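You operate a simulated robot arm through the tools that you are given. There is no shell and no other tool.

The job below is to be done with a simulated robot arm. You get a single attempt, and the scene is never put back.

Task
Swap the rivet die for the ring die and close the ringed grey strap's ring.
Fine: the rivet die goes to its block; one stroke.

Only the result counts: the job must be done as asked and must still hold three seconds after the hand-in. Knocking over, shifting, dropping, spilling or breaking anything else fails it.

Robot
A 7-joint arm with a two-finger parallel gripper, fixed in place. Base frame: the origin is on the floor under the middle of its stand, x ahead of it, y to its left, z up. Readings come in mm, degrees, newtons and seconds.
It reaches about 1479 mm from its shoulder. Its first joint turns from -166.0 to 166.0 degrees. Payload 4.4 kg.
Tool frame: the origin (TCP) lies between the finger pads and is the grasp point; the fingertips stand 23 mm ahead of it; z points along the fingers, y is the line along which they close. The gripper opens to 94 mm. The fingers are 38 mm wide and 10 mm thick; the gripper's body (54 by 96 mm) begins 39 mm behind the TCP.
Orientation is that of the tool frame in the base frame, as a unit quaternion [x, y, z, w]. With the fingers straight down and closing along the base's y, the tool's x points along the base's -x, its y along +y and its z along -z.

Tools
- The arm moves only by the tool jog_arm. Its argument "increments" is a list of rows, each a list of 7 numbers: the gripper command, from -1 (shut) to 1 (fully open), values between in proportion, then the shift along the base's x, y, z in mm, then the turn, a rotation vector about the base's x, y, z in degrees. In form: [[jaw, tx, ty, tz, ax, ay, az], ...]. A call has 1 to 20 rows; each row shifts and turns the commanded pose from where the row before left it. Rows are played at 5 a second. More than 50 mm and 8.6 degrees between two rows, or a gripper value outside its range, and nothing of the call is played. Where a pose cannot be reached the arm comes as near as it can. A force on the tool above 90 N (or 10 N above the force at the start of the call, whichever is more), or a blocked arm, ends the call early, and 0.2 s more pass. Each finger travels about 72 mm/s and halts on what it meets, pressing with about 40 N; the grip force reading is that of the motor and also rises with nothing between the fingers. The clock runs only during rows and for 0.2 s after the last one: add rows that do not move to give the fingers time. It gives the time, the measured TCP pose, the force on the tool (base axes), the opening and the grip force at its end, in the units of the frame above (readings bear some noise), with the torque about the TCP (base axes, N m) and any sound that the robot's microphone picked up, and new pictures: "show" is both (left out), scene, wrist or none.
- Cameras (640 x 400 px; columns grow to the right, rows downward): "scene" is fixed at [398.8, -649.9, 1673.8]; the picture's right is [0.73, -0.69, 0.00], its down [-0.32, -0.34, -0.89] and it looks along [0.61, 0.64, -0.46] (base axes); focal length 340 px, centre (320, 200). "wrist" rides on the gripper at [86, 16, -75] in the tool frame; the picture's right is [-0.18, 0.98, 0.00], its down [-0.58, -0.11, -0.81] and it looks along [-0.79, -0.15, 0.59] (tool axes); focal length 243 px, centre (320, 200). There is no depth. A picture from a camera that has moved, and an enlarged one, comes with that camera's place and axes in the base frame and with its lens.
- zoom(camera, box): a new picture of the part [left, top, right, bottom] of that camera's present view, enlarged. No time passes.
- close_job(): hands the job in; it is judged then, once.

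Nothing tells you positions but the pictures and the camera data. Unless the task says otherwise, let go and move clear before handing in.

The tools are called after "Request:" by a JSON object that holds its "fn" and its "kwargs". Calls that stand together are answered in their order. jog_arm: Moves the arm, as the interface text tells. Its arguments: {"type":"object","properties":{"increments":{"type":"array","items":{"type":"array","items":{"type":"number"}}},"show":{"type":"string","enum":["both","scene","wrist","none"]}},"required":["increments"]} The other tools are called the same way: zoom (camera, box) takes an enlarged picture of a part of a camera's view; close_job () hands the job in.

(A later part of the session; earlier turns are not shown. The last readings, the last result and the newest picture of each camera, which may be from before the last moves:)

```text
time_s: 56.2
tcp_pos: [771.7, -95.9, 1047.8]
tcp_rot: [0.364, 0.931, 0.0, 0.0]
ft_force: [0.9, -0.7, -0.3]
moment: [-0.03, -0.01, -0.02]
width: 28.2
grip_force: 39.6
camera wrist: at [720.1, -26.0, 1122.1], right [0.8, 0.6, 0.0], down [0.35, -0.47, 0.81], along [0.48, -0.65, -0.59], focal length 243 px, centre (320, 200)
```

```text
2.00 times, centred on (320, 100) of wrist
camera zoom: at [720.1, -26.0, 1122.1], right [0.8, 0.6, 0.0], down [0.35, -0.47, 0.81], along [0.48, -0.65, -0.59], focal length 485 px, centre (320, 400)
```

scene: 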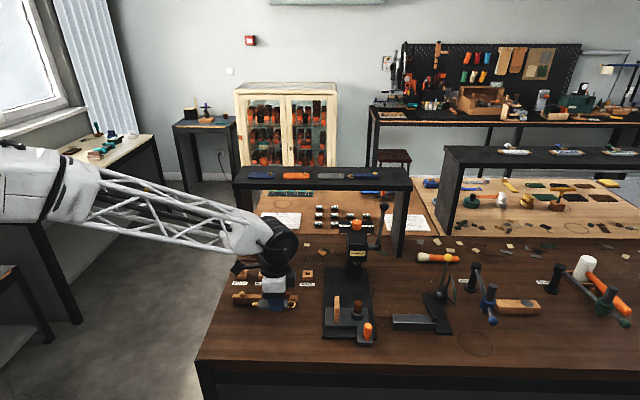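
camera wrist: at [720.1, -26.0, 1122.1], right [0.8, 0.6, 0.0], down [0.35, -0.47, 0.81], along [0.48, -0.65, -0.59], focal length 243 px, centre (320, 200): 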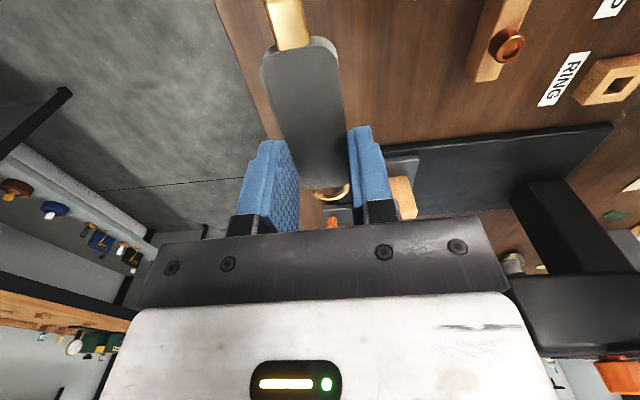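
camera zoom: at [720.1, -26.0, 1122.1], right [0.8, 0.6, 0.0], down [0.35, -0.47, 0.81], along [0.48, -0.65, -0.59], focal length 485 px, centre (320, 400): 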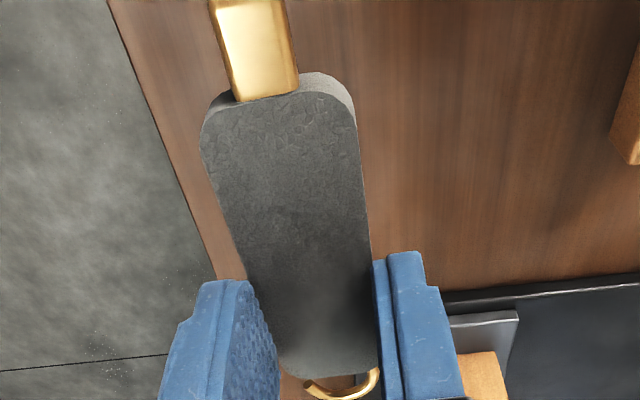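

The strap is lifted level. I turn −2.5° to line it up with the press and carry it above the rest and die.

Request:
{"fn": "jog_arm", "kwargs": {"increments": [[-1, 35, -17, 0, 0, 0, 0], [-1, 35, -17, 0, 0, 0, -1.2], [-1, 35, -17, 0, 0, 0, -1.3], [-1, 35, -17, 0, 0, 0, 0], [-1, 34.8, -16.9, 0, 0, 0, 0], [-1, 0, 0, 0, 0, 0, 0], [-1, 0, 0, 0, 0, 0, 0]]}}

Request:
{"fn": "zoom", "kwargs": {"camera": "scene", "box": [320, 265, 400, 325]}}

Request:
{"fn": "zoom", "kwargs": {"camera": "wrist", "box": [240, 60, 400, 220]}}

```text
time_s: 57.8
tcp_pos: [949.4, -181.4, 1049.4]
tcp_rot: [0.384, 0.923, -0.001, 0.0]
ft_force: [0.9, 0.4, -0.3]
moment: [-0.01, 0.01, 0.03]
width: 28.4
grip_force: 39.9
camera wrist: at [899.3, -108.5, 1123.0], right [0.83, 0.56, 0.0], down [0.33, -0.49, 0.81], along [0.45, -0.67, -0.59], focal length 243 px, centre (320, 200)
```

scene: 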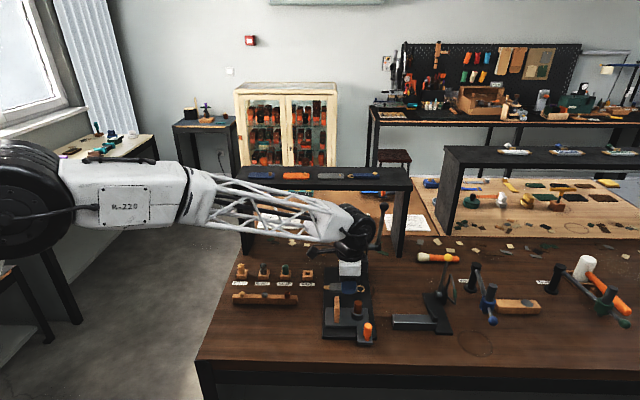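
wrist: 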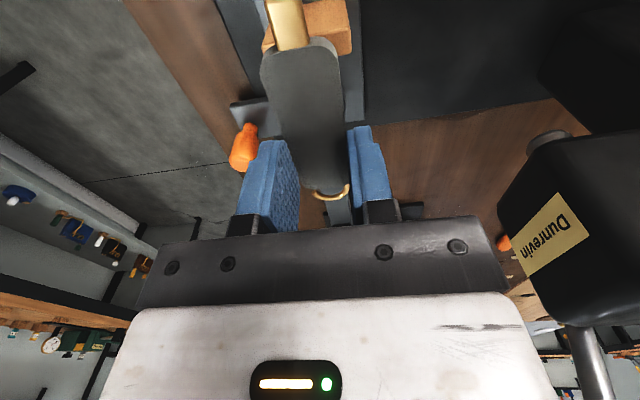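

```text
6.67 times, centred on (360, 295) of scene
camera zoom: at [398.8, -649.9, 1673.8], right [0.73, -0.69, 0.0], down [-0.32, -0.34, -0.89], along [0.61, 0.64, -0.46], focal length 2269 px, centre (53, -433)
```

zoom: 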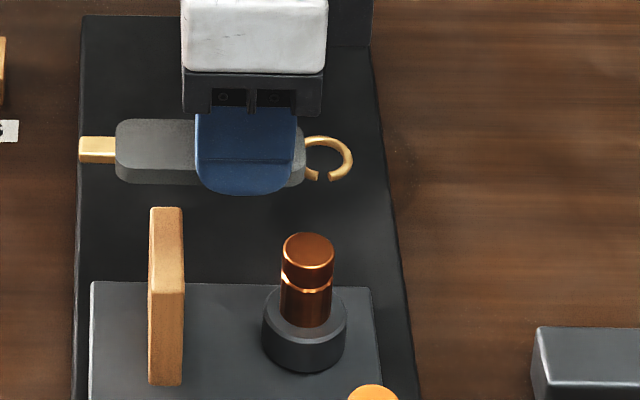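

```text
2.50 times, centred on (320, 140) of wrist
camera zoom: at [899.3, -108.5, 1123.0], right [0.83, 0.56, 0.0], down [0.33, -0.49, 0.81], along [0.45, -0.67, -0.59], focal length 606 px, centre (320, 350)
```

zoom: 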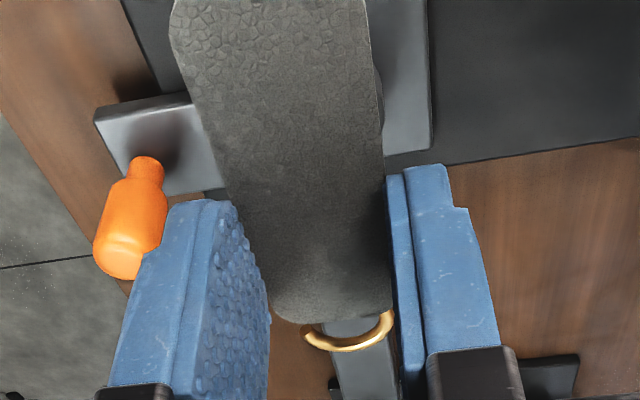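

The ring is ~32 mm ahead of the TCP and about 2 mm right of the die axis. I correct and descend to just above the rest.

Request:
{"fn": "jog_arm", "kwargs": {"increments": [[-1, -2.3, -0.4, -15, 0, 0, 0], [-1, 0, 0, -15, 0, 0, 0], [-1, 0, 0, -13, 0, 0, 0], [-1, 0, 0, 0, 0, 0, 0], [-1, 0, 0, 0, 0, 0, 0]]}}

Request:
{"fn": "zoom", "kwargs": {"camera": "scene", "box": [325, 285, 385, 325]}}

Request:
{"fn": "zoom", "kwargs": {"camera": "wrist", "box": [240, 60, 400, 220]}}

```text
time_s: 59.0
tcp_pos: [944.7, -184.4, 1004.2]
tcp_rot: [0.385, 0.923, 0.0, 0.0]
ft_force: [-0.3, 0.1, 0.2]
moment: [0.02, 0.01, 0.0]
width: 28.5
grip_force: 40.8
camera wrist: at [896.3, -110.8, 1078.7], right [0.83, 0.56, 0.0], down [0.33, -0.49, 0.81], along [0.45, -0.67, -0.59], focal length 243 px, centre (320, 200)
```

scene: 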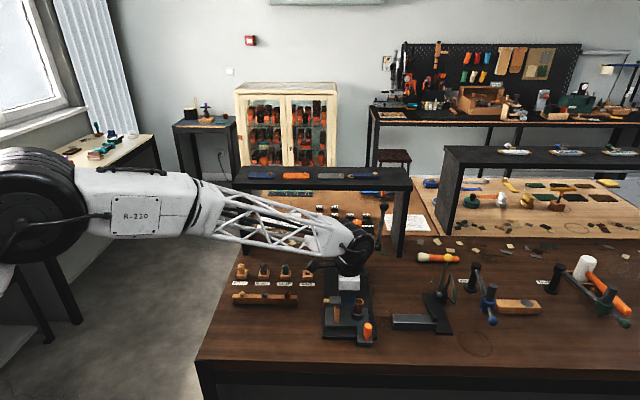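
wrist: 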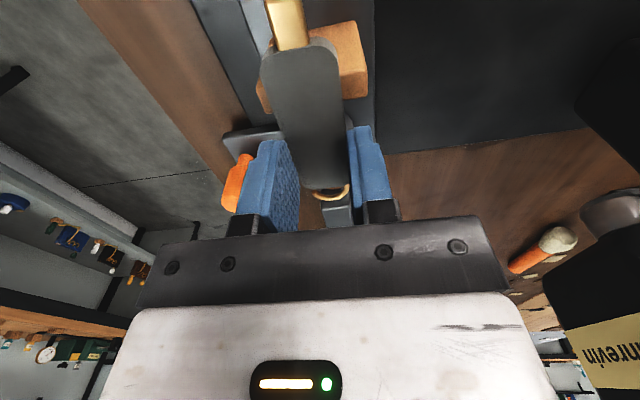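

```text
10.00 times, centred on (355, 305) of scene
camera zoom: at [398.8, -649.9, 1673.8], right [0.73, -0.69, 0.0], down [-0.32, -0.34, -0.89], along [0.61, 0.64, -0.46], focal length 3403 px, centre (-30, -850)
```

zoom: 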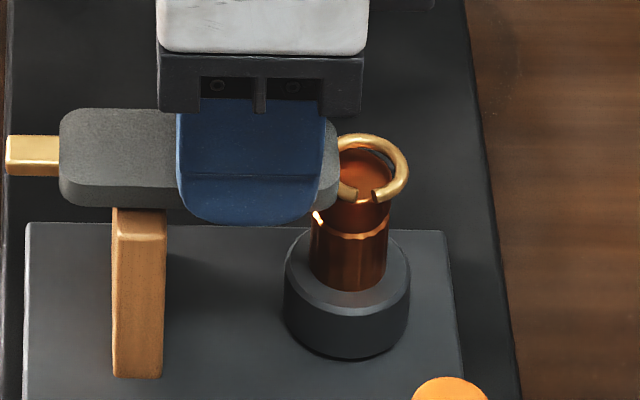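

```text
2.50 times, centred on (320, 140) of wrist
camera zoom: at [896.3, -110.8, 1078.7], right [0.83, 0.56, 0.0], down [0.33, -0.49, 0.81], along [0.45, -0.67, -0.59], focal length 606 px, centre (320, 350)
```

zoom: 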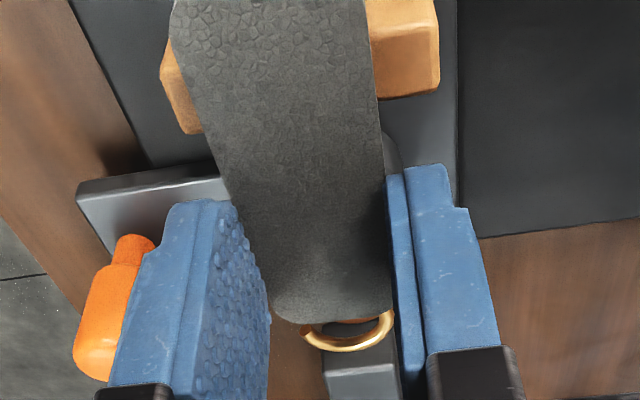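

The ring sits ~2 mm right and ~3.5 mm toward the front of the die centre. I correct for that and re-view.

Request:
{"fn": "jog_arm", "kwargs": {"increments": [[-1, 0.9, 4.0, 0, 0, 0, 0], [-1, 0, 0, 0, 0, 0, 0], [-1, 0, 0, 0, 0, 0, 0]], "show": "wrist"}}

Request:
{"fn": "zoom", "kwargs": {"camera": "scene", "box": [335, 285, 375, 325]}}

```text
time_s: 59.8
tcp_pos: [945.2, -179.5, 1004.8]
tcp_rot: [0.384, 0.923, 0.0, 0.0]
ft_force: [-0.3, 0.3, 0.7]
moment: [-0.01, -0.03, 0.01]
width: 28.5
grip_force: 40.1
camera wrist: at [897.5, -106.6, 1079.1], right [0.83, 0.56, 0.0], down [0.33, -0.49, 0.81], along [0.45, -0.67, -0.59], focal length 243 px, centre (320, 200)
```

wrist: 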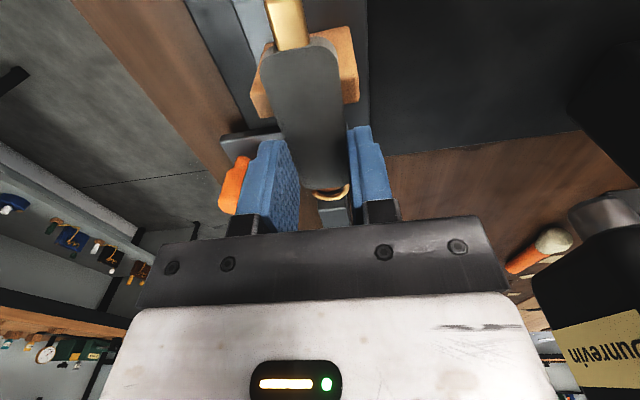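

```text
10.00 times, centred on (355, 305) of scene
camera zoom: at [398.8, -649.9, 1673.8], right [0.73, -0.69, 0.0], down [-0.32, -0.34, -0.89], along [0.61, 0.64, -0.46], focal length 3403 px, centre (-30, -850)
```

zoom: 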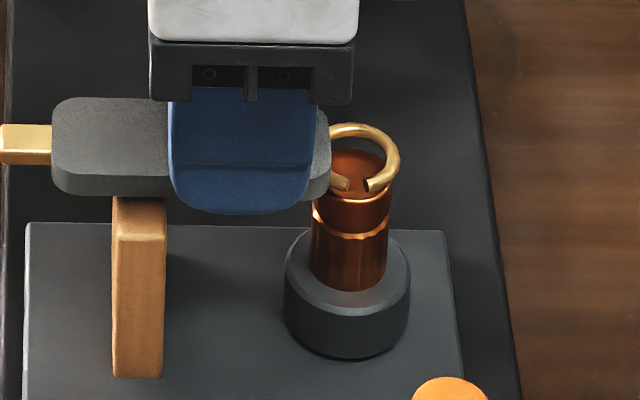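

Now the ring projects right onto the die centre. I lower in small steps to contact.

Request:
{"fn": "jog_arm", "kwargs": {"increments": [[-1, 0, 0, -1.5, 0, 0, 0], [-1, 0, 0, -1.5, 0, 0, 0], [-1, 0, 0, -1, 0, 0, 0], [-1, 0, 0, 0, 0, 0, 0], [-1, 0, 0, 0, 0, 0, 0]], "show": "none"}}

Request:
{"fn": "zoom", "kwargs": {"camera": "scene", "box": [335, 285, 375, 325]}}

Request:
{"fn": "zoom", "kwargs": {"camera": "wrist", "box": [240, 0, 400, 220]}}

```text
time_s: 61.0
tcp_pos: [947.9, -178.2, 1001.8]
tcp_rot: [0.384, 0.923, 0.001, 0.001]
ft_force: [-0.4, 1.4, 25.8]
moment: [0.19, 0.2, -0.03]
width: 28.6
grip_force: 40.3
```

```text
10.00 times, centred on (355, 305) of scene
camera zoom: at [398.8, -649.9, 1673.8], right [0.73, -0.69, 0.0], down [-0.32, -0.34, -0.89], along [0.61, 0.64, -0.46], focal length 3403 px, centre (-30, -850)
```

zoom: 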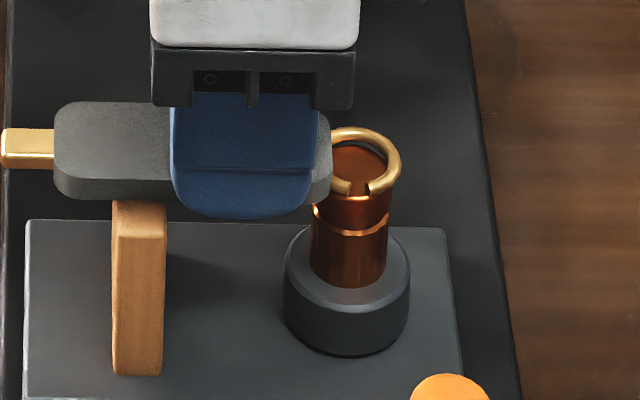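

```text
1.82 times, centred on (320, 110) of wrist
camera zoom: at [898.9, -105.9, 1075.7], right [0.83, 0.56, 0.0], down [0.33, -0.49, 0.81], along [0.45, -0.67, -0.59], focal length 441 px, centre (320, 364)
```

zoom: 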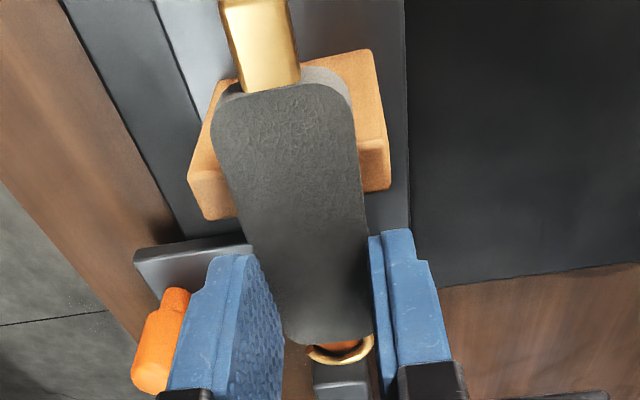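

Contact made (26 N): strap is down on the rest and die. I relieve the pressure slightly, then open the fingers.

Request:
{"fn": "jog_arm", "kwargs": {"increments": [[-1, 0, 0, 1.0, 0, 0, 0], [-1, 0, 0, 0, 0, 0, 0]], "show": "none"}}

Request:
{"fn": "zoom", "kwargs": {"camera": "scene", "box": [335, 285, 375, 325]}}

```text
time_s: 61.6
tcp_pos: [948.2, -179.2, 1000.8]
tcp_rot: [0.384, 0.923, 0.0, 0.0]
ft_force: [0.8, 3.2, 27.0]
moment: [0.16, 0.07, -0.04]
width: 28.3
grip_force: 39.9
```

```text
10.00 times, centred on (355, 305) of scene
camera zoom: at [398.8, -649.9, 1673.8], right [0.73, -0.69, 0.0], down [-0.32, -0.34, -0.89], along [0.61, 0.64, -0.46], focal length 3403 px, centre (-30, -850)
```

zoom: 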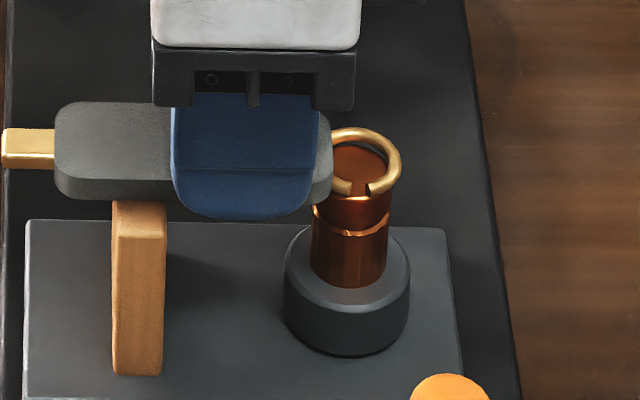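

Request:
{"fn": "jog_arm", "kwargs": {"increments": [[-1, 0, 0, 1.0, 0, 0, 0], [-1, 0, 0, 0, 0, 0, 0], [-1, 0, 0, 0, 0, 0, 0]], "show": "none"}}

```text
time_s: 62.4
tcp_pos: [946.7, -179.6, 1001.4]
tcp_rot: [0.385, 0.923, 0.0, 0.0]
ft_force: [2.1, -2.6, 19.2]
moment: [-0.1, -0.12, 0.04]
width: 28.7
grip_force: 39.7
```

Request:
{"fn": "jog_arm", "kwargs": {"increments": [[-1, 0, 0, 0.8, 0, 0, 0], [-1, 0, 0, 0, 0, 0, 0], [-1, 0, 0, 0, 0, 0, 0]], "show": "none"}}

Request:
{"fn": "zoom", "kwargs": {"camera": "scene", "box": [335, 285, 375, 325]}}

```text
time_s: 63.2
tcp_pos: [947.9, -179.4, 1001.2]
tcp_rot: [0.384, 0.923, 0.001, -0.001]
ft_force: [1.1, -0.3, 8.3]
moment: [-0.09, -0.12, -0.02]
width: 28.5
grip_force: 40.0
```

```text
10.00 times, centred on (355, 305) of scene
camera zoom: at [398.8, -649.9, 1673.8], right [0.73, -0.69, 0.0], down [-0.32, -0.34, -0.89], along [0.61, 0.64, -0.46], focal length 3403 px, centre (-30, -850)
```

zoom: 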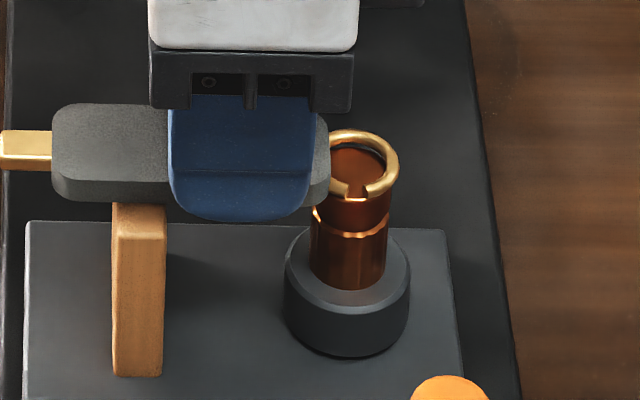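

Force is down to 8 N and the ring is centred over the die. I open the fingers gently and rise a bit to check the strap's balance.

Request:
{"fn": "jog_arm", "kwargs": {"increments": [[-0.35, 0, 0, 0, 0, 0, 0], [-0.3, 0, 0, 0, 0, 0, 0], [-0.2, 0, 0, 0, 0, 0, 0], [-0.1, 0, 0, 0, 0, 0, 0], [-0.1, 0, 0, 0, 0, 0, 0]], "show": "wrist"}}

Request:
{"fn": "zoom", "kwargs": {"camera": "scene", "box": [330, 285, 380, 325]}}

```text
time_s: 64.4
tcp_pos: [948.3, -179.0, 1001.2]
tcp_rot: [0.384, 0.923, 0.0, 0.0]
ft_force: [-0.4, 0.1, 0.9]
moment: [0.01, 0.01, 0.03]
width: 42.5
grip_force: 0.0
camera wrist: at [898.3, -106.3, 1076.4], right [0.83, 0.56, 0.0], down [0.33, -0.49, 0.81], along [0.45, -0.67, -0.59], focal length 243 px, centre (320, 200)
```

wrist: 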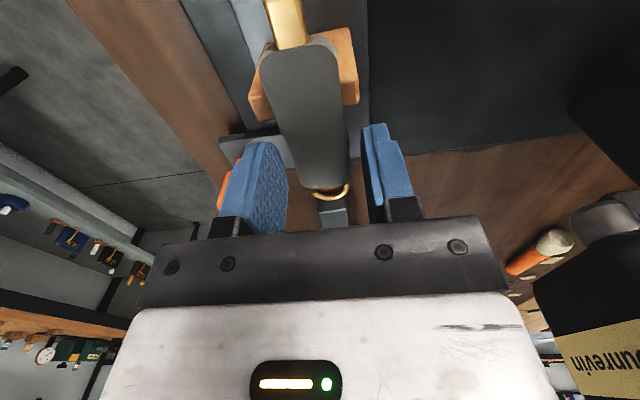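

```text
10.00 times, centred on (355, 305) of scene
camera zoom: at [398.8, -649.9, 1673.8], right [0.73, -0.69, 0.0], down [-0.32, -0.34, -0.89], along [0.61, 0.64, -0.46], focal length 3403 px, centre (-30, -850)
```

zoom: 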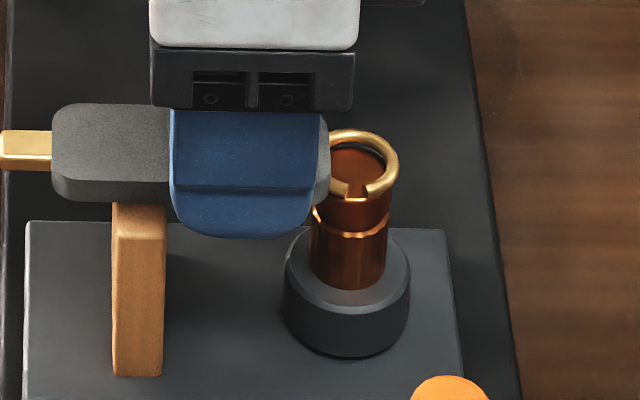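

The strap stays put. I rise clear and view the assembly.

Request:
{"fn": "jog_arm", "kwargs": {"increments": [[-0.1, 0, 0, 10, 0, 0, 0], [-0.1, 0, 0, 25, 0, 0, 0], [-0.1, 0, 0, 35, 0, 0, 0], [-0.1, 0, 0, 40, 0, 0, 0], [-0.1, 0, 0, 0, 0, 0, 0]]}}

Request:
{"fn": "zoom", "kwargs": {"camera": "scene", "box": [320, 280, 390, 350]}}

Request:
{"fn": "zoom", "kwargs": {"camera": "wrist", "box": [220, 0, 420, 150]}}

```text
time_s: 65.6
tcp_pos: [947.8, -179.2, 1113.5]
tcp_rot: [0.384, 0.924, 0.0, 0.0]
ft_force: [-0.2, -0.2, 0.2]
moment: [0.01, 0.01, -0.01]
width: 42.4
grip_force: 0.1
camera wrist: at [899.5, -107.3, 1187.5], right [0.83, 0.56, 0.0], down [0.33, -0.49, 0.81], along [0.45, -0.67, -0.59], focal length 243 px, centre (320, 200)
```

scene: 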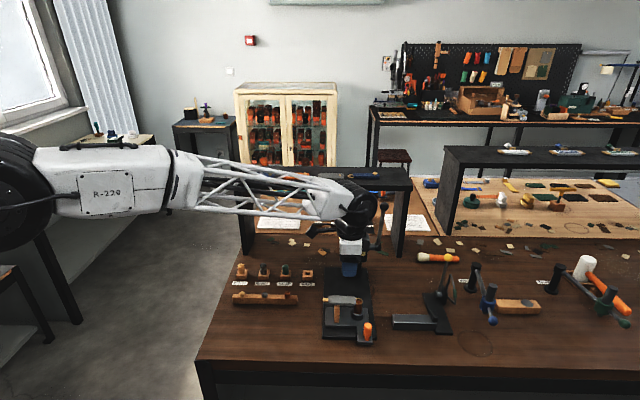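
wrist: 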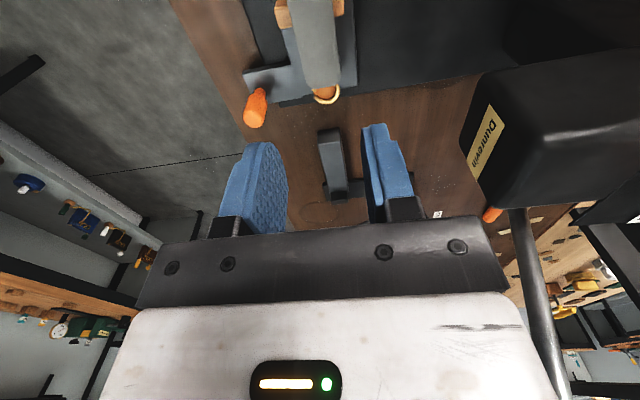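

```text
5.71 times, centred on (355, 315) of scene
camera zoom: at [398.8, -649.9, 1673.8], right [0.73, -0.69, 0.0], down [-0.32, -0.34, -0.89], along [0.61, 0.64, -0.46], focal length 1945 px, centre (120, -457)
```

zoom: 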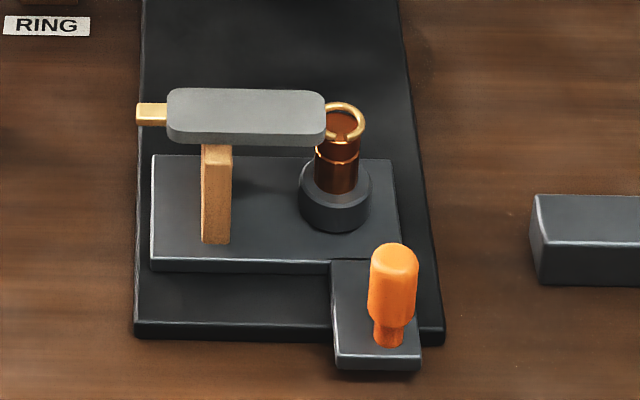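

```text
2.67 times, centred on (320, 75) of wrist
camera zoom: at [899.5, -107.3, 1187.5], right [0.83, 0.56, 0.0], down [0.33, -0.49, 0.81], along [0.45, -0.67, -0.59], focal length 647 px, centre (320, 533)
```

zoom: 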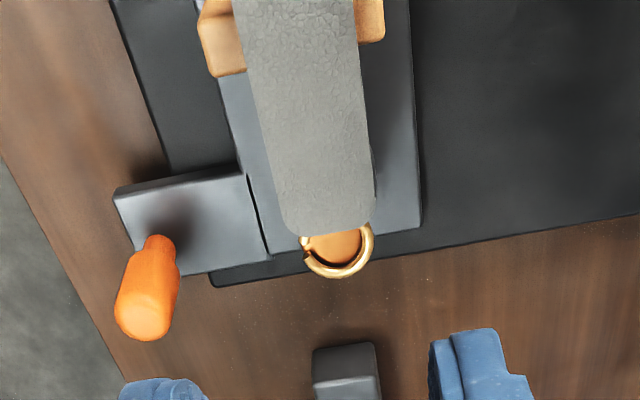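

The strap sits on the rest with the ring around the die top. I'll zoom in to confirm ring centring and re-measure the strap's thickness for the dial.

Request:
{"fn": "zoom", "kwargs": {"camera": "scene", "box": [336, 292, 372, 316]}}

Request:
{"fn": "zoom", "kwargs": {"camera": "wrist", "box": [290, 60, 370, 120]}}

Request:
{"fn": "zoom", "kwargs": {"camera": "scene", "box": [322, 290, 346, 306]}}

```text
16.00 times, centred on (354, 304) of scene
camera zoom: at [398.8, -649.9, 1673.8], right [0.73, -0.69, 0.0], down [-0.32, -0.34, -0.89], along [0.61, 0.64, -0.46], focal length 5445 px, centre (-224, -1464)
```

zoom: 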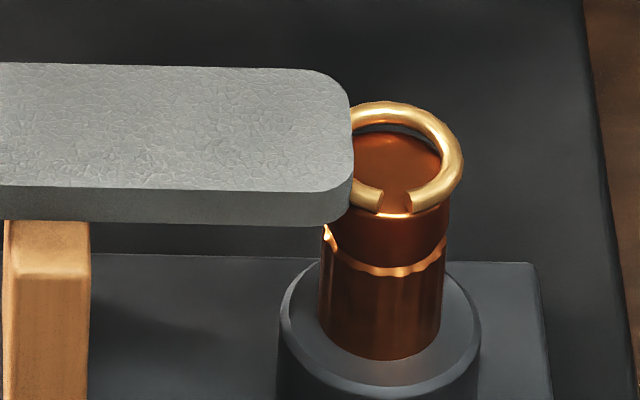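

```text
6.67 times, centred on (330, 90) of wrist
camera zoom: at [899.5, -107.3, 1187.5], right [0.83, 0.56, 0.0], down [0.33, -0.49, 0.81], along [0.45, -0.67, -0.59], focal length 1618 px, centre (253, 933)
```

zoom: 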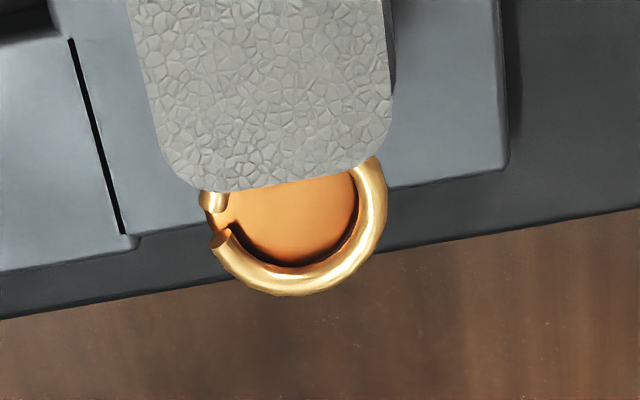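

```text
16.00 times, centred on (334, 298) of scene
camera zoom: at [398.8, -649.9, 1673.8], right [0.73, -0.69, 0.0], down [-0.32, -0.34, -0.89], along [0.61, 0.64, -0.46], focal length 5445 px, centre (96, -1368)
```

zoom: 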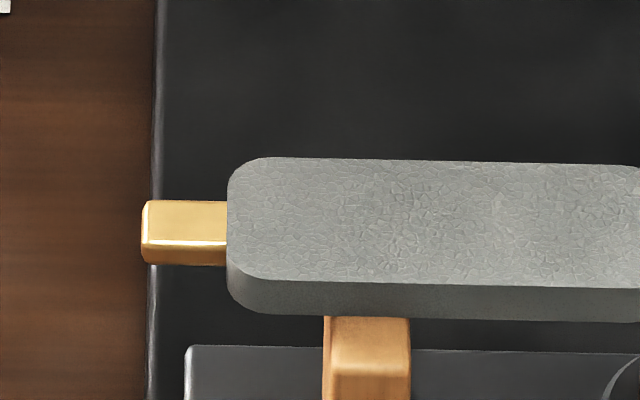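

Thickness again reads ≈8.1 mm — MID stays. Ring and die are centred within ~1.5 mm. Next: take the tray's orange handle at ≈(930, −274); I swing the wrist back to +45° and tilt the fingers forward 25° so the wrist stays clear of the press head.

Request:
{"fn": "jog_arm", "kwargs": {"increments": [[-0.1, -3, -8, 8, 0, 0, 7.5], [-0.1, -3, -8, 8, 0, 0, 7.5], [-0.1, -3, -8, 8, 0, 0, 7.5], [-0.1, -3, -8, 0, 0, 0, 7.5], [-0.1, -3, -8, 0, 0, 0, 7.5], [-0.1, -3, -8, 0, 0, 0, 7.5], [-0.1, -3, -8, 0, 0, 0, 7.5], [-0.1, -3, -8, 0, 0, 0, 7.5], [-0.1, -3, -8, 0, 0, 0, 7.5], [-0.1, -3, -8, 0, 0, 0, 7.5], [-0.1, -2, -8, 0, 0, 0, 7.5], [-0.1, -2, -8, 0, 0, 0, 7.5], [-0.1, 0, 0, 0, 0, 0, 0]]}}

```text
time_s: 68.4
tcp_pos: [912.5, -274.9, 1135.6]
tcp_rot: [-0.382, 0.924, 0.0, 0.0]
ft_force: [-0.7, 0.1, -0.6]
moment: [0.03, 0.0, -0.01]
width: 42.2
grip_force: 0.0
camera wrist: at [839.8, -323.5, 1208.9], right [-0.56, 0.83, 0.0], down [0.49, 0.33, 0.81], along [0.67, 0.45, -0.59], focal length 243 px, centre (320, 200)
```

scene: 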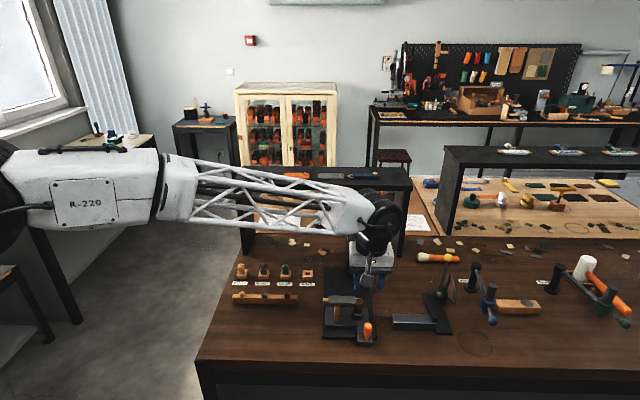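
wrist: 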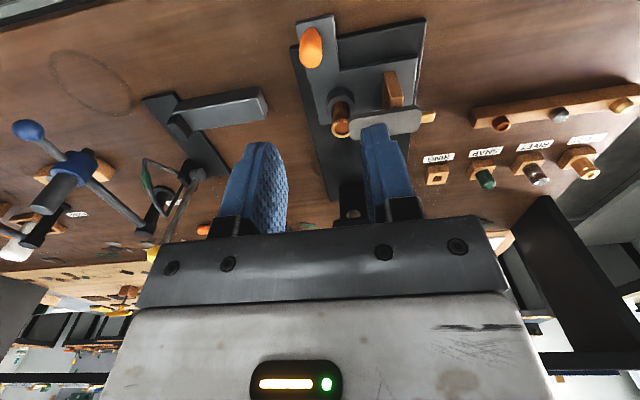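

Request:
{"fn": "zoom", "kwargs": {"camera": "wrist", "box": [260, 0, 440, 112]}}

Request:
{"fn": "zoom", "kwargs": {"camera": "wrist", "box": [280, 120, 440, 230]}}

Request:
{"fn": "zoom", "kwargs": {"camera": "scene", "box": [330, 310, 390, 350]}}

```text
3.56 times, centred on (350, 56) of wrist
camera zoom: at [839.8, -323.5, 1208.9], right [-0.56, 0.83, 0.0], down [0.49, 0.33, 0.81], along [0.67, 0.45, -0.59], focal length 863 px, centre (213, 712)
```

zoom: 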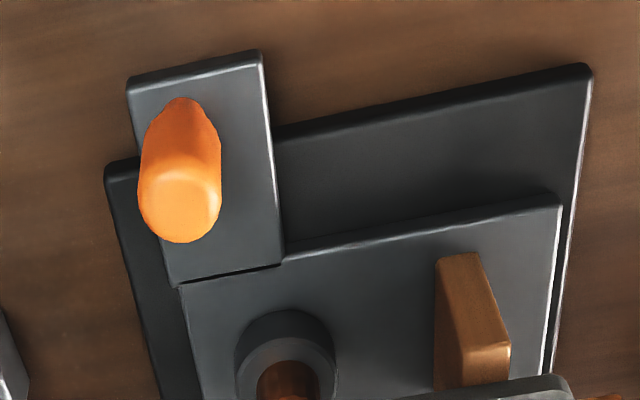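

```text
3.64 times, centred on (360, 175) of wrist
camera zoom: at [839.8, -323.5, 1208.9], right [-0.56, 0.83, 0.0], down [0.49, 0.33, 0.81], along [0.67, 0.45, -0.59], focal length 882 px, centre (174, 291)
```

zoom: 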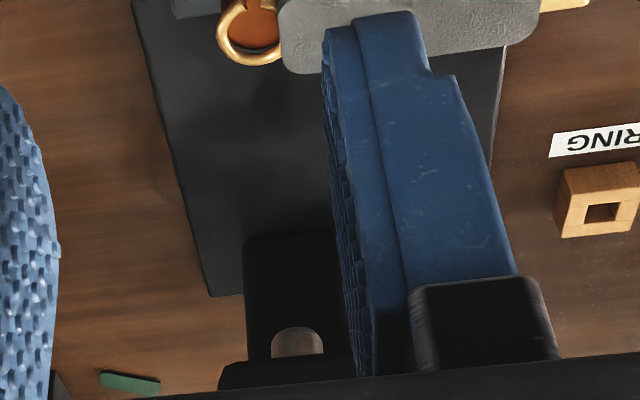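

```text
10.00 times, centred on (360, 330) of scene
camera zoom: at [398.8, -649.9, 1673.8], right [0.73, -0.69, 0.0], down [-0.32, -0.34, -0.89], along [0.61, 0.64, -0.46], focal length 3403 px, centre (-80, -1100)
```

zoom: 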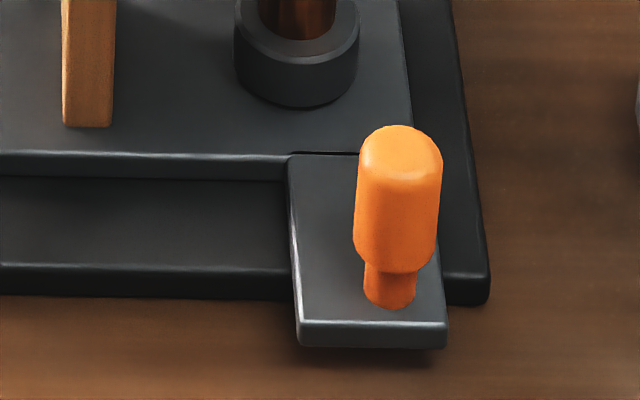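

Handle top: (931, −271, 967), 22 mm across. I tilt 25°, move above it and descend partway with the jaws at 42 mm.

Request:
{"fn": "jog_arm", "kwargs": {"increments": [[-0.1, 0, 0, 0, 4.42, -4.42, 0], [-0.1, 0, 0, 0, 4.42, -4.42, 0], [-0.1, 4, -2, -10, 4.42, -4.42, 0], [-0.1, 4, -2, -20, 4.42, -4.42, 0], [-0.1, 0, 0, -30, 0, 0, 0], [-0.1, 0, 0, -30, 0, 0, 0], [-0.1, 0, 0, -20, 0, 0, 0], [-0.1, 0, 0, 0, 0, 0, 0]]}}

Request:
{"fn": "zoom", "kwargs": {"camera": "wrist", "box": [220, 40, 420, 200]}}

Request:
{"fn": "zoom", "kwargs": {"camera": "scene", "box": [320, 240, 420, 350]}}

```text
time_s: 70.2
tcp_pos: [920.5, -280.1, 1024.5]
tcp_rot: [-0.373, 0.902, 0.084, 0.199]
ft_force: [-0.7, 0.1, 0.8]
moment: [-0.02, -0.01, -0.02]
width: 42.2
grip_force: 0.1
camera wrist: at [831.7, -346.2, 1055.5], right [-0.57, 0.81, 0.08], down [0.21, 0.05, 0.98], along [0.79, 0.58, -0.2], focal length 243 px, centre (320, 200)
```

scene: 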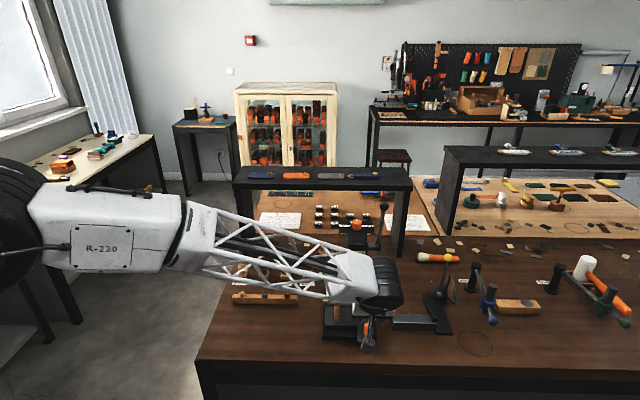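
wrist: 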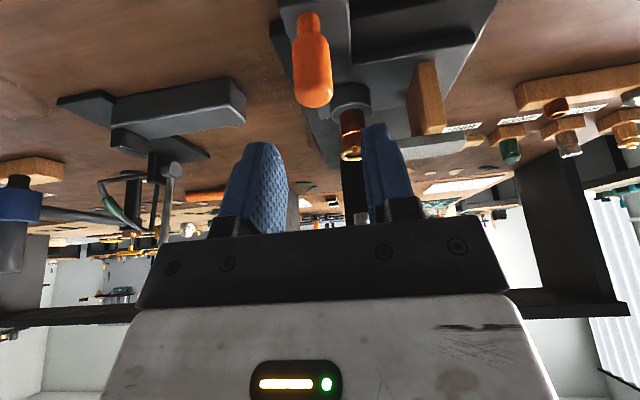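

```text
2.50 times, centred on (320, 120) of wrist
camera zoom: at [831.7, -346.2, 1055.5], right [-0.57, 0.81, 0.08], down [0.21, 0.05, 0.98], along [0.79, 0.58, -0.2], focal length 606 px, centre (320, 400)
```

zoom: 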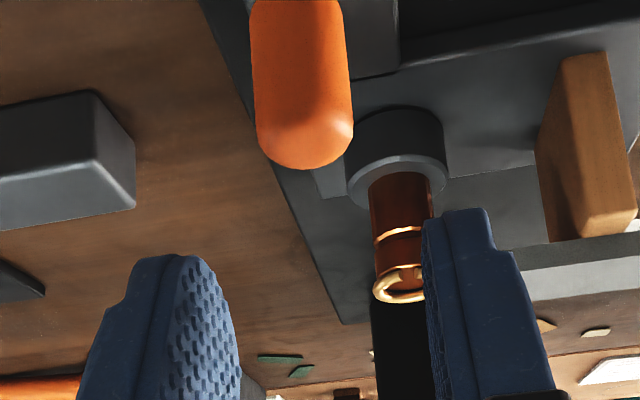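

```text
3.64 times, centred on (370, 295) of scene
camera zoom: at [398.8, -649.9, 1673.8], right [0.73, -0.69, 0.0], down [-0.32, -0.34, -0.89], along [0.61, 0.64, -0.46], focal length 1238 px, centre (138, -146)
```

zoom: 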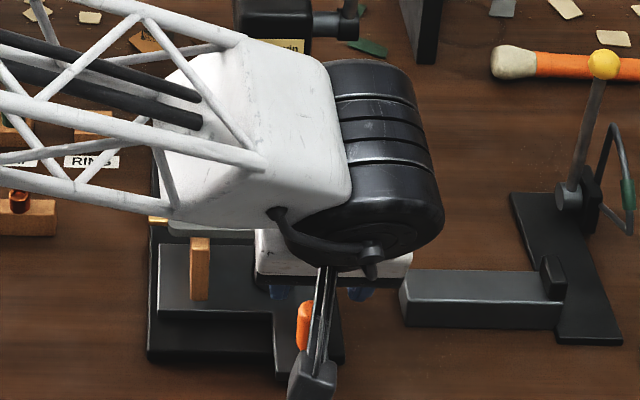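

The tilt worked. I align over the handle and lower with the jaws straddling it.

Request:
{"fn": "jog_arm", "kwargs": {"increments": [[-0.1, 6, 5, -10, 0, 0, 0], [-0.1, 5, 5, -10, 0, 0, 0], [-0.1, 0, 0, -15, 0, 0, 0], [-0.1, 0, 0, -12, 0, 0, 0], [-0.1, 0, 0, 0, 0, 0, 0], [-0.1, 0, 0, 0, 0, 0, 0]]}}

Request:
{"fn": "zoom", "kwargs": {"camera": "wrist", "box": [220, 60, 420, 220]}}

Request:
{"fn": "zoom", "kwargs": {"camera": "scene", "box": [320, 240, 420, 350]}}

```text
time_s: 71.6
tcp_pos: [931.5, -269.2, 978.8]
tcp_rot: [-0.372, 0.903, 0.083, 0.2]
ft_force: [0.1, -0.7, 0.4]
moment: [0.03, 0.02, -0.06]
width: 42.4
grip_force: 0.2
camera wrist: at [842.6, -334.8, 1009.2], right [-0.57, 0.81, 0.08], down [0.21, 0.05, 0.98], along [0.79, 0.58, -0.2], focal length 243 px, centre (320, 200)
```

scene: 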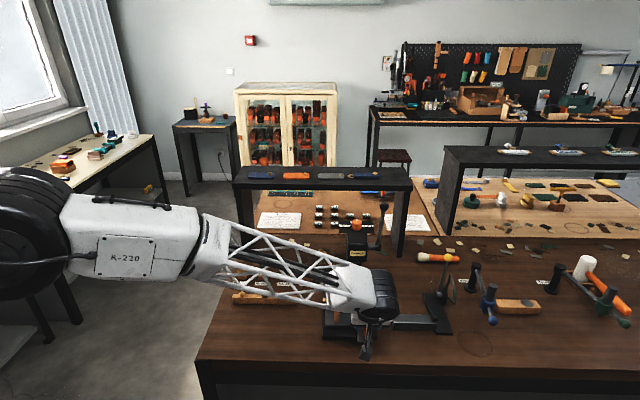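
wrist: 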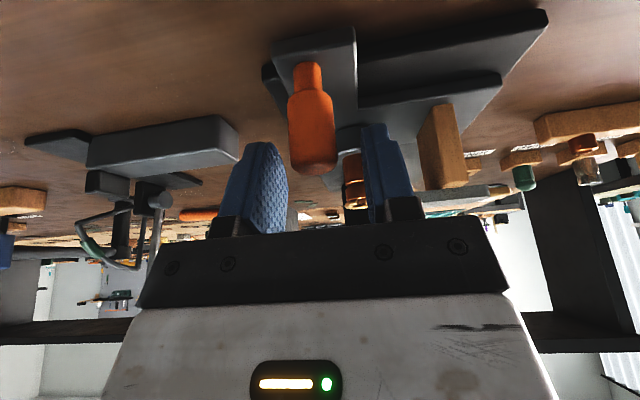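

```text
2.50 times, centred on (320, 140) of wrist
camera zoom: at [842.6, -334.8, 1009.2], right [-0.57, 0.81, 0.08], down [0.21, 0.05, 0.98], along [0.79, 0.58, -0.2], focal length 606 px, centre (320, 350)
```

zoom: 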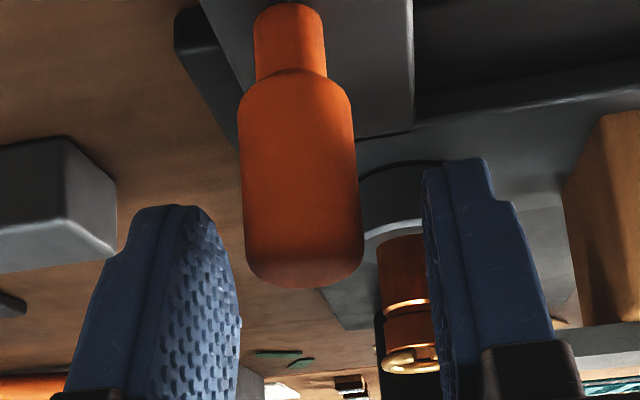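

```text
3.64 times, centred on (370, 295) of scene
camera zoom: at [398.8, -649.9, 1673.8], right [0.73, -0.69, 0.0], down [-0.32, -0.34, -0.89], along [0.61, 0.64, -0.46], focal length 1238 px, centre (138, -146)
```

zoom: 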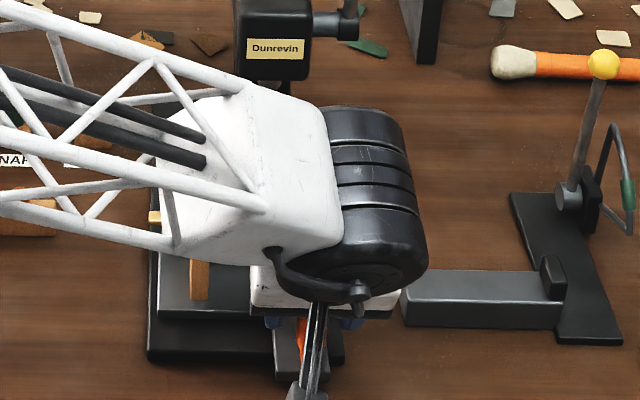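

Request:
{"fn": "jog_arm", "kwargs": {"increments": [[-0.1, 1.2, -3.0, 0, 0, 0, 0], [-0.1, 0, 0, -10, 0, 0, 0], [-0.1, 0, 0, -10, 0, 0, 0], [-0.1, 0, 0, 0, 0, 0, 0], [-0.1, 0, 0, 0, 0, 0, 0]], "show": "wrist"}}

Request:
{"fn": "zoom", "kwargs": {"camera": "wrist", "box": [220, 60, 420, 220]}}

```text
time_s: 72.8
tcp_pos: [932.0, -272.1, 959.4]
tcp_rot: [-0.372, 0.902, 0.083, 0.2]
ft_force: [0.5, -0.1, -0.9]
moment: [-0.01, 0.01, 0.0]
width: 42.4
grip_force: 0.0
camera wrist: at [843.5, -337.3, 989.8], right [-0.57, 0.81, 0.08], down [0.21, 0.05, 0.98], along [0.79, 0.58, -0.2], focal length 243 px, centre (320, 200)
```

wrist: 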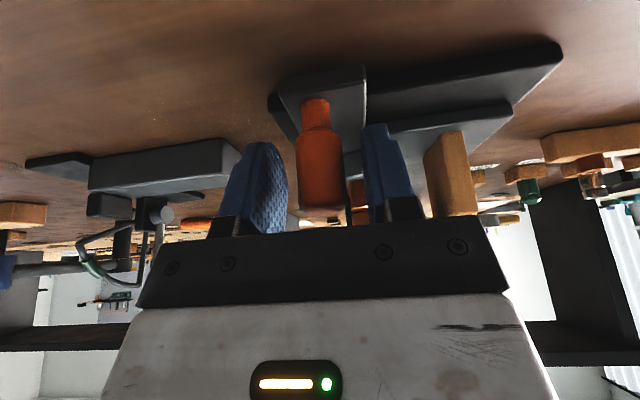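

```text
2.50 times, centred on (320, 140) of wrist
camera zoom: at [843.5, -337.3, 989.8], right [-0.57, 0.81, 0.08], down [0.21, 0.05, 0.98], along [0.79, 0.58, -0.2], focal length 606 px, centre (320, 350)
```

zoom: 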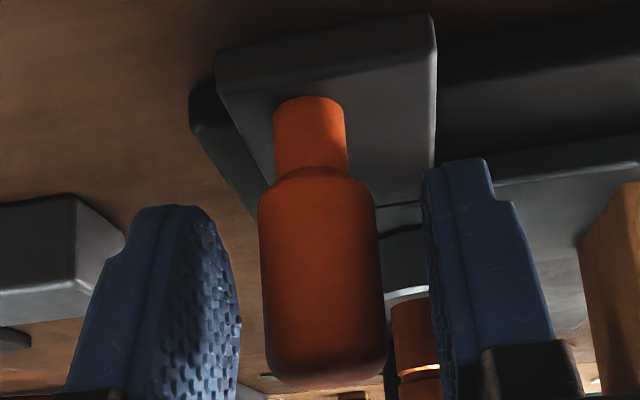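

The handle is centred between the fingers. Gripping it.

Request:
{"fn": "jog_arm", "kwargs": {"increments": [[-0.4, 0, 0, 0, 0, 0, 0], [-1, 0, 0, 0, 0, 0, 0], [-1, 0, 0, 0, 0, 0, 0], [-1, 0, 0, 0, 0, 0, 0]], "show": "scene"}}

Request:
{"fn": "zoom", "kwargs": {"camera": "scene", "box": [310, 210, 420, 350]}}

```text
time_s: 73.8
tcp_pos: [931.5, -270.3, 958.4]
tcp_rot: [-0.372, 0.903, 0.083, 0.199]
ft_force: [-34.1, 35.0, 7.2]
moment: [-0.62, -0.55, -0.16]
width: 21.9
grip_force: 45.3
```

scene: 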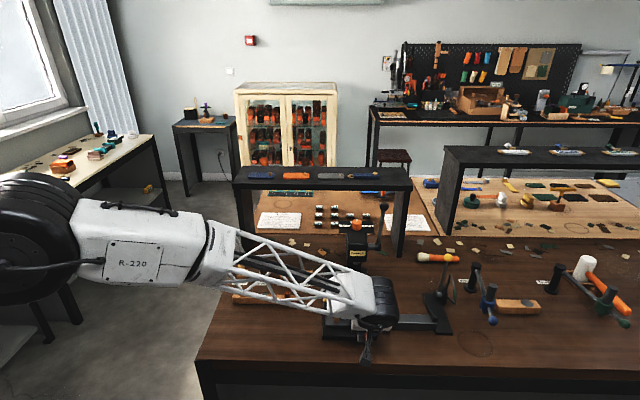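

```text
2.86 times, centred on (365, 280) of scene
camera zoom: at [398.8, -649.9, 1673.8], right [0.73, -0.69, 0.0], down [-0.32, -0.34, -0.89], along [0.61, 0.64, -0.46], focal length 972 px, centre (191, -29)
```

zoom: 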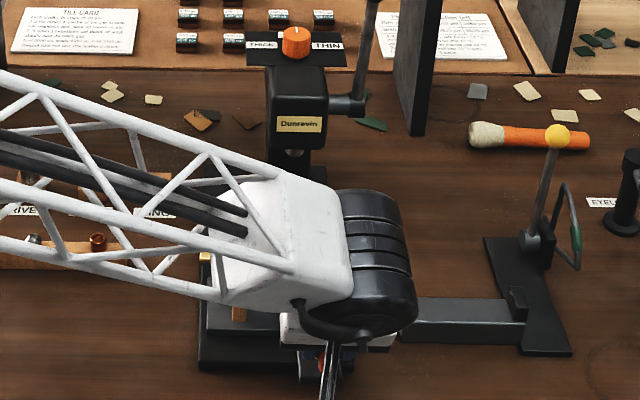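

The guided handle pushes sideways on the grip (≈49 N toward −e2), so I shift the hand ~1.5 mm that way to unload it.

Request:
{"fn": "jog_arm", "kwargs": {"increments": [[-1, -1.0, 1.0, 0, 0, 0, 0], [-1, 0, 0, 0, 0, 0, 0]], "show": "none"}}

```text
time_s: 74.4
tcp_pos: [931.3, -270.7, 958.3]
tcp_rot: [-0.372, 0.903, 0.083, 0.2]
ft_force: [-28.5, 31.4, 4.9]
moment: [-0.69, -0.52, -0.17]
width: 21.6
grip_force: 45.1
```

Request:
{"fn": "jog_arm", "kwargs": {"increments": [[-1, -1.4, 1.4, 0, 0, 0, 0], [-1, 0, 0, 0, 0, 0, 0]], "show": "none"}}

```text
time_s: 75.0
tcp_pos: [931.0, -270.7, 959.1]
tcp_rot: [-0.372, 0.903, 0.082, 0.199]
ft_force: [11.5, -10.1, -7.0]
moment: [0.32, 0.54, -0.01]
width: 22.0
grip_force: 45.3
```

Side load nearly zero now. I push the tray in slowly along the press axis, watching forces.

Request:
{"fn": "jog_arm", "kwargs": {"increments": [[-1, 2.0, 1.6, 0, 0, 0, 0], [-1, 2.8, 2.8, 0, 0, 0, 0], [-1, 2.8, 2.8, 0, 0, 0, 0], [-1, 2.8, 2.8, 0, 0, 0, 0], [-1, 2.8, 2.8, 0, 0, 0, 0], [-1, 0, 0, 0, 0, 0, 0]]}}

Request:
{"fn": "zoom", "kwargs": {"camera": "scene", "box": [310, 210, 420, 350]}}

```text
time_s: 76.4
tcp_pos: [944.1, -257.7, 958.1]
tcp_rot: [-0.372, 0.903, 0.083, 0.2]
ft_force: [26.9, -29.2, 2.8]
moment: [0.83, 0.06, 0.11]
width: 21.4
grip_force: 44.5
camera wrist: at [855.5, -323.1, 989.8], right [-0.57, 0.82, 0.08], down [0.21, 0.05, 0.98], along [0.79, 0.58, -0.2], focal length 243 px, centre (320, 200)
```

scene: 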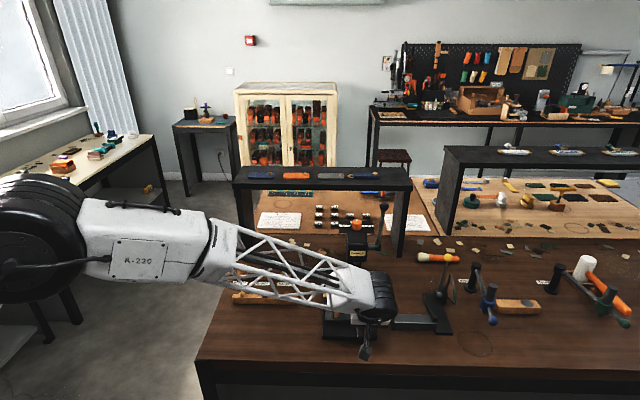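
wrist: 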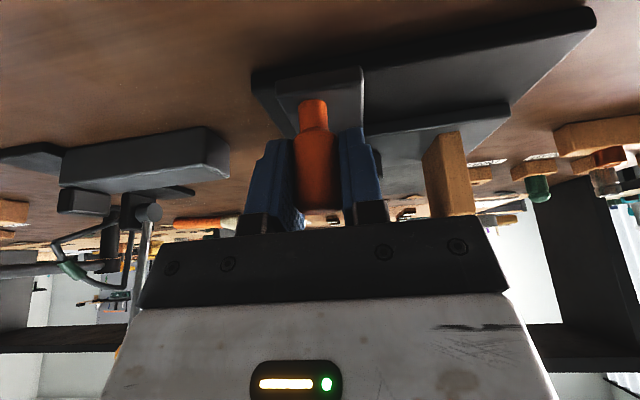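

```text
2.86 times, centred on (365, 280) of scene
camera zoom: at [398.8, -649.9, 1673.8], right [0.73, -0.69, 0.0], down [-0.32, -0.34, -0.89], along [0.61, 0.64, -0.46], focal length 972 px, centre (191, -29)
```

zoom: 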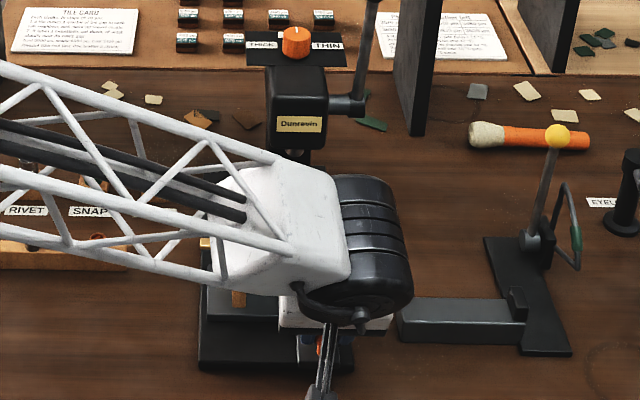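

Pushing resistance is tiny but a side load builds up; I correct sideways as I go.

Request:
{"fn": "jog_arm", "kwargs": {"increments": [[-1, 1.0, -1.0, 0, 0, 0, 0], [-1, 2.8, 2.8, 0, 0, 0, 0], [-1, 2.8, 2.8, 0, 0, 0, 0], [-1, 2.8, 2.8, 0, 0, 0, 0], [-1, 0, 0, 0, 0, 0, 0]], "show": "none"}}

```text
time_s: 77.6
tcp_pos: [952.2, -248.8, 958.7]
tcp_rot: [-0.373, 0.902, 0.083, 0.2]
ft_force: [-1.7, -0.7, 5.6]
moment: [-0.87, -0.28, -0.1]
width: 21.5
grip_force: 45.4
```

Request:
{"fn": "jog_arm", "kwargs": {"increments": [[-1, 2.8, 2.8, 0, 0, 0, 0], [-1, 2.8, 2.8, 0, 0, 0, 0], [-1, 2.8, 2.8, 0, 0, 0, 0], [-1, 2.8, 2.8, 0, 0, 0, 0], [-1, 2.8, 2.8, 0, 0, 0, 0], [-1, 0, 0, 0, 0, 0, 0]], "show": "scene"}}

Request:
{"fn": "zoom", "kwargs": {"camera": "scene", "box": [310, 210, 420, 350]}}

```text
time_s: 79.0
tcp_pos: [967.4, -233.5, 958.8]
tcp_rot: [-0.372, 0.902, 0.083, 0.2]
ft_force: [-3.6, 2.2, 18.0]
moment: [-0.55, -0.5, 0.01]
width: 21.6
grip_force: 44.5
```

scene: 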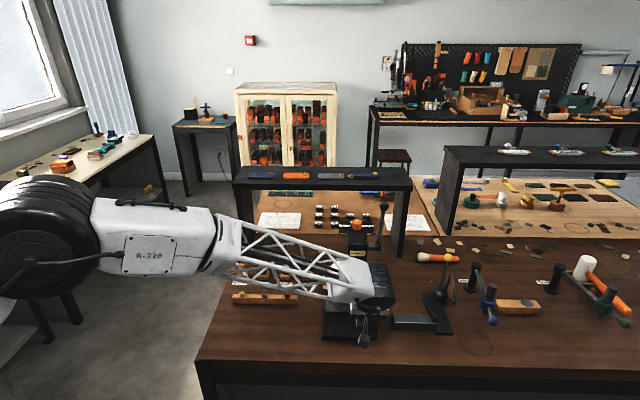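

```text
2.86 times, centred on (365, 280) of scene
camera zoom: at [398.8, -649.9, 1673.8], right [0.73, -0.69, 0.0], down [-0.32, -0.34, -0.89], along [0.61, 0.64, -0.46], focal length 972 px, centre (191, -29)
```

zoom: 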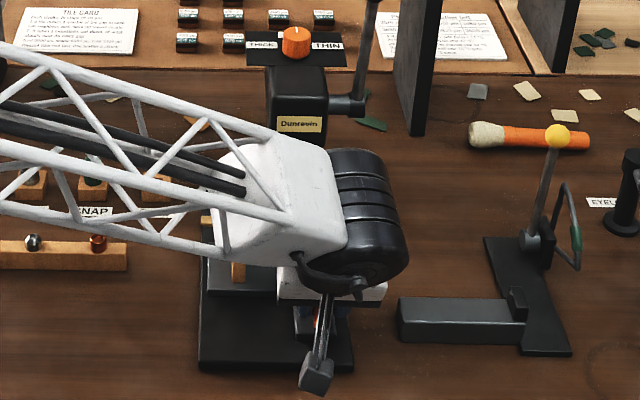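

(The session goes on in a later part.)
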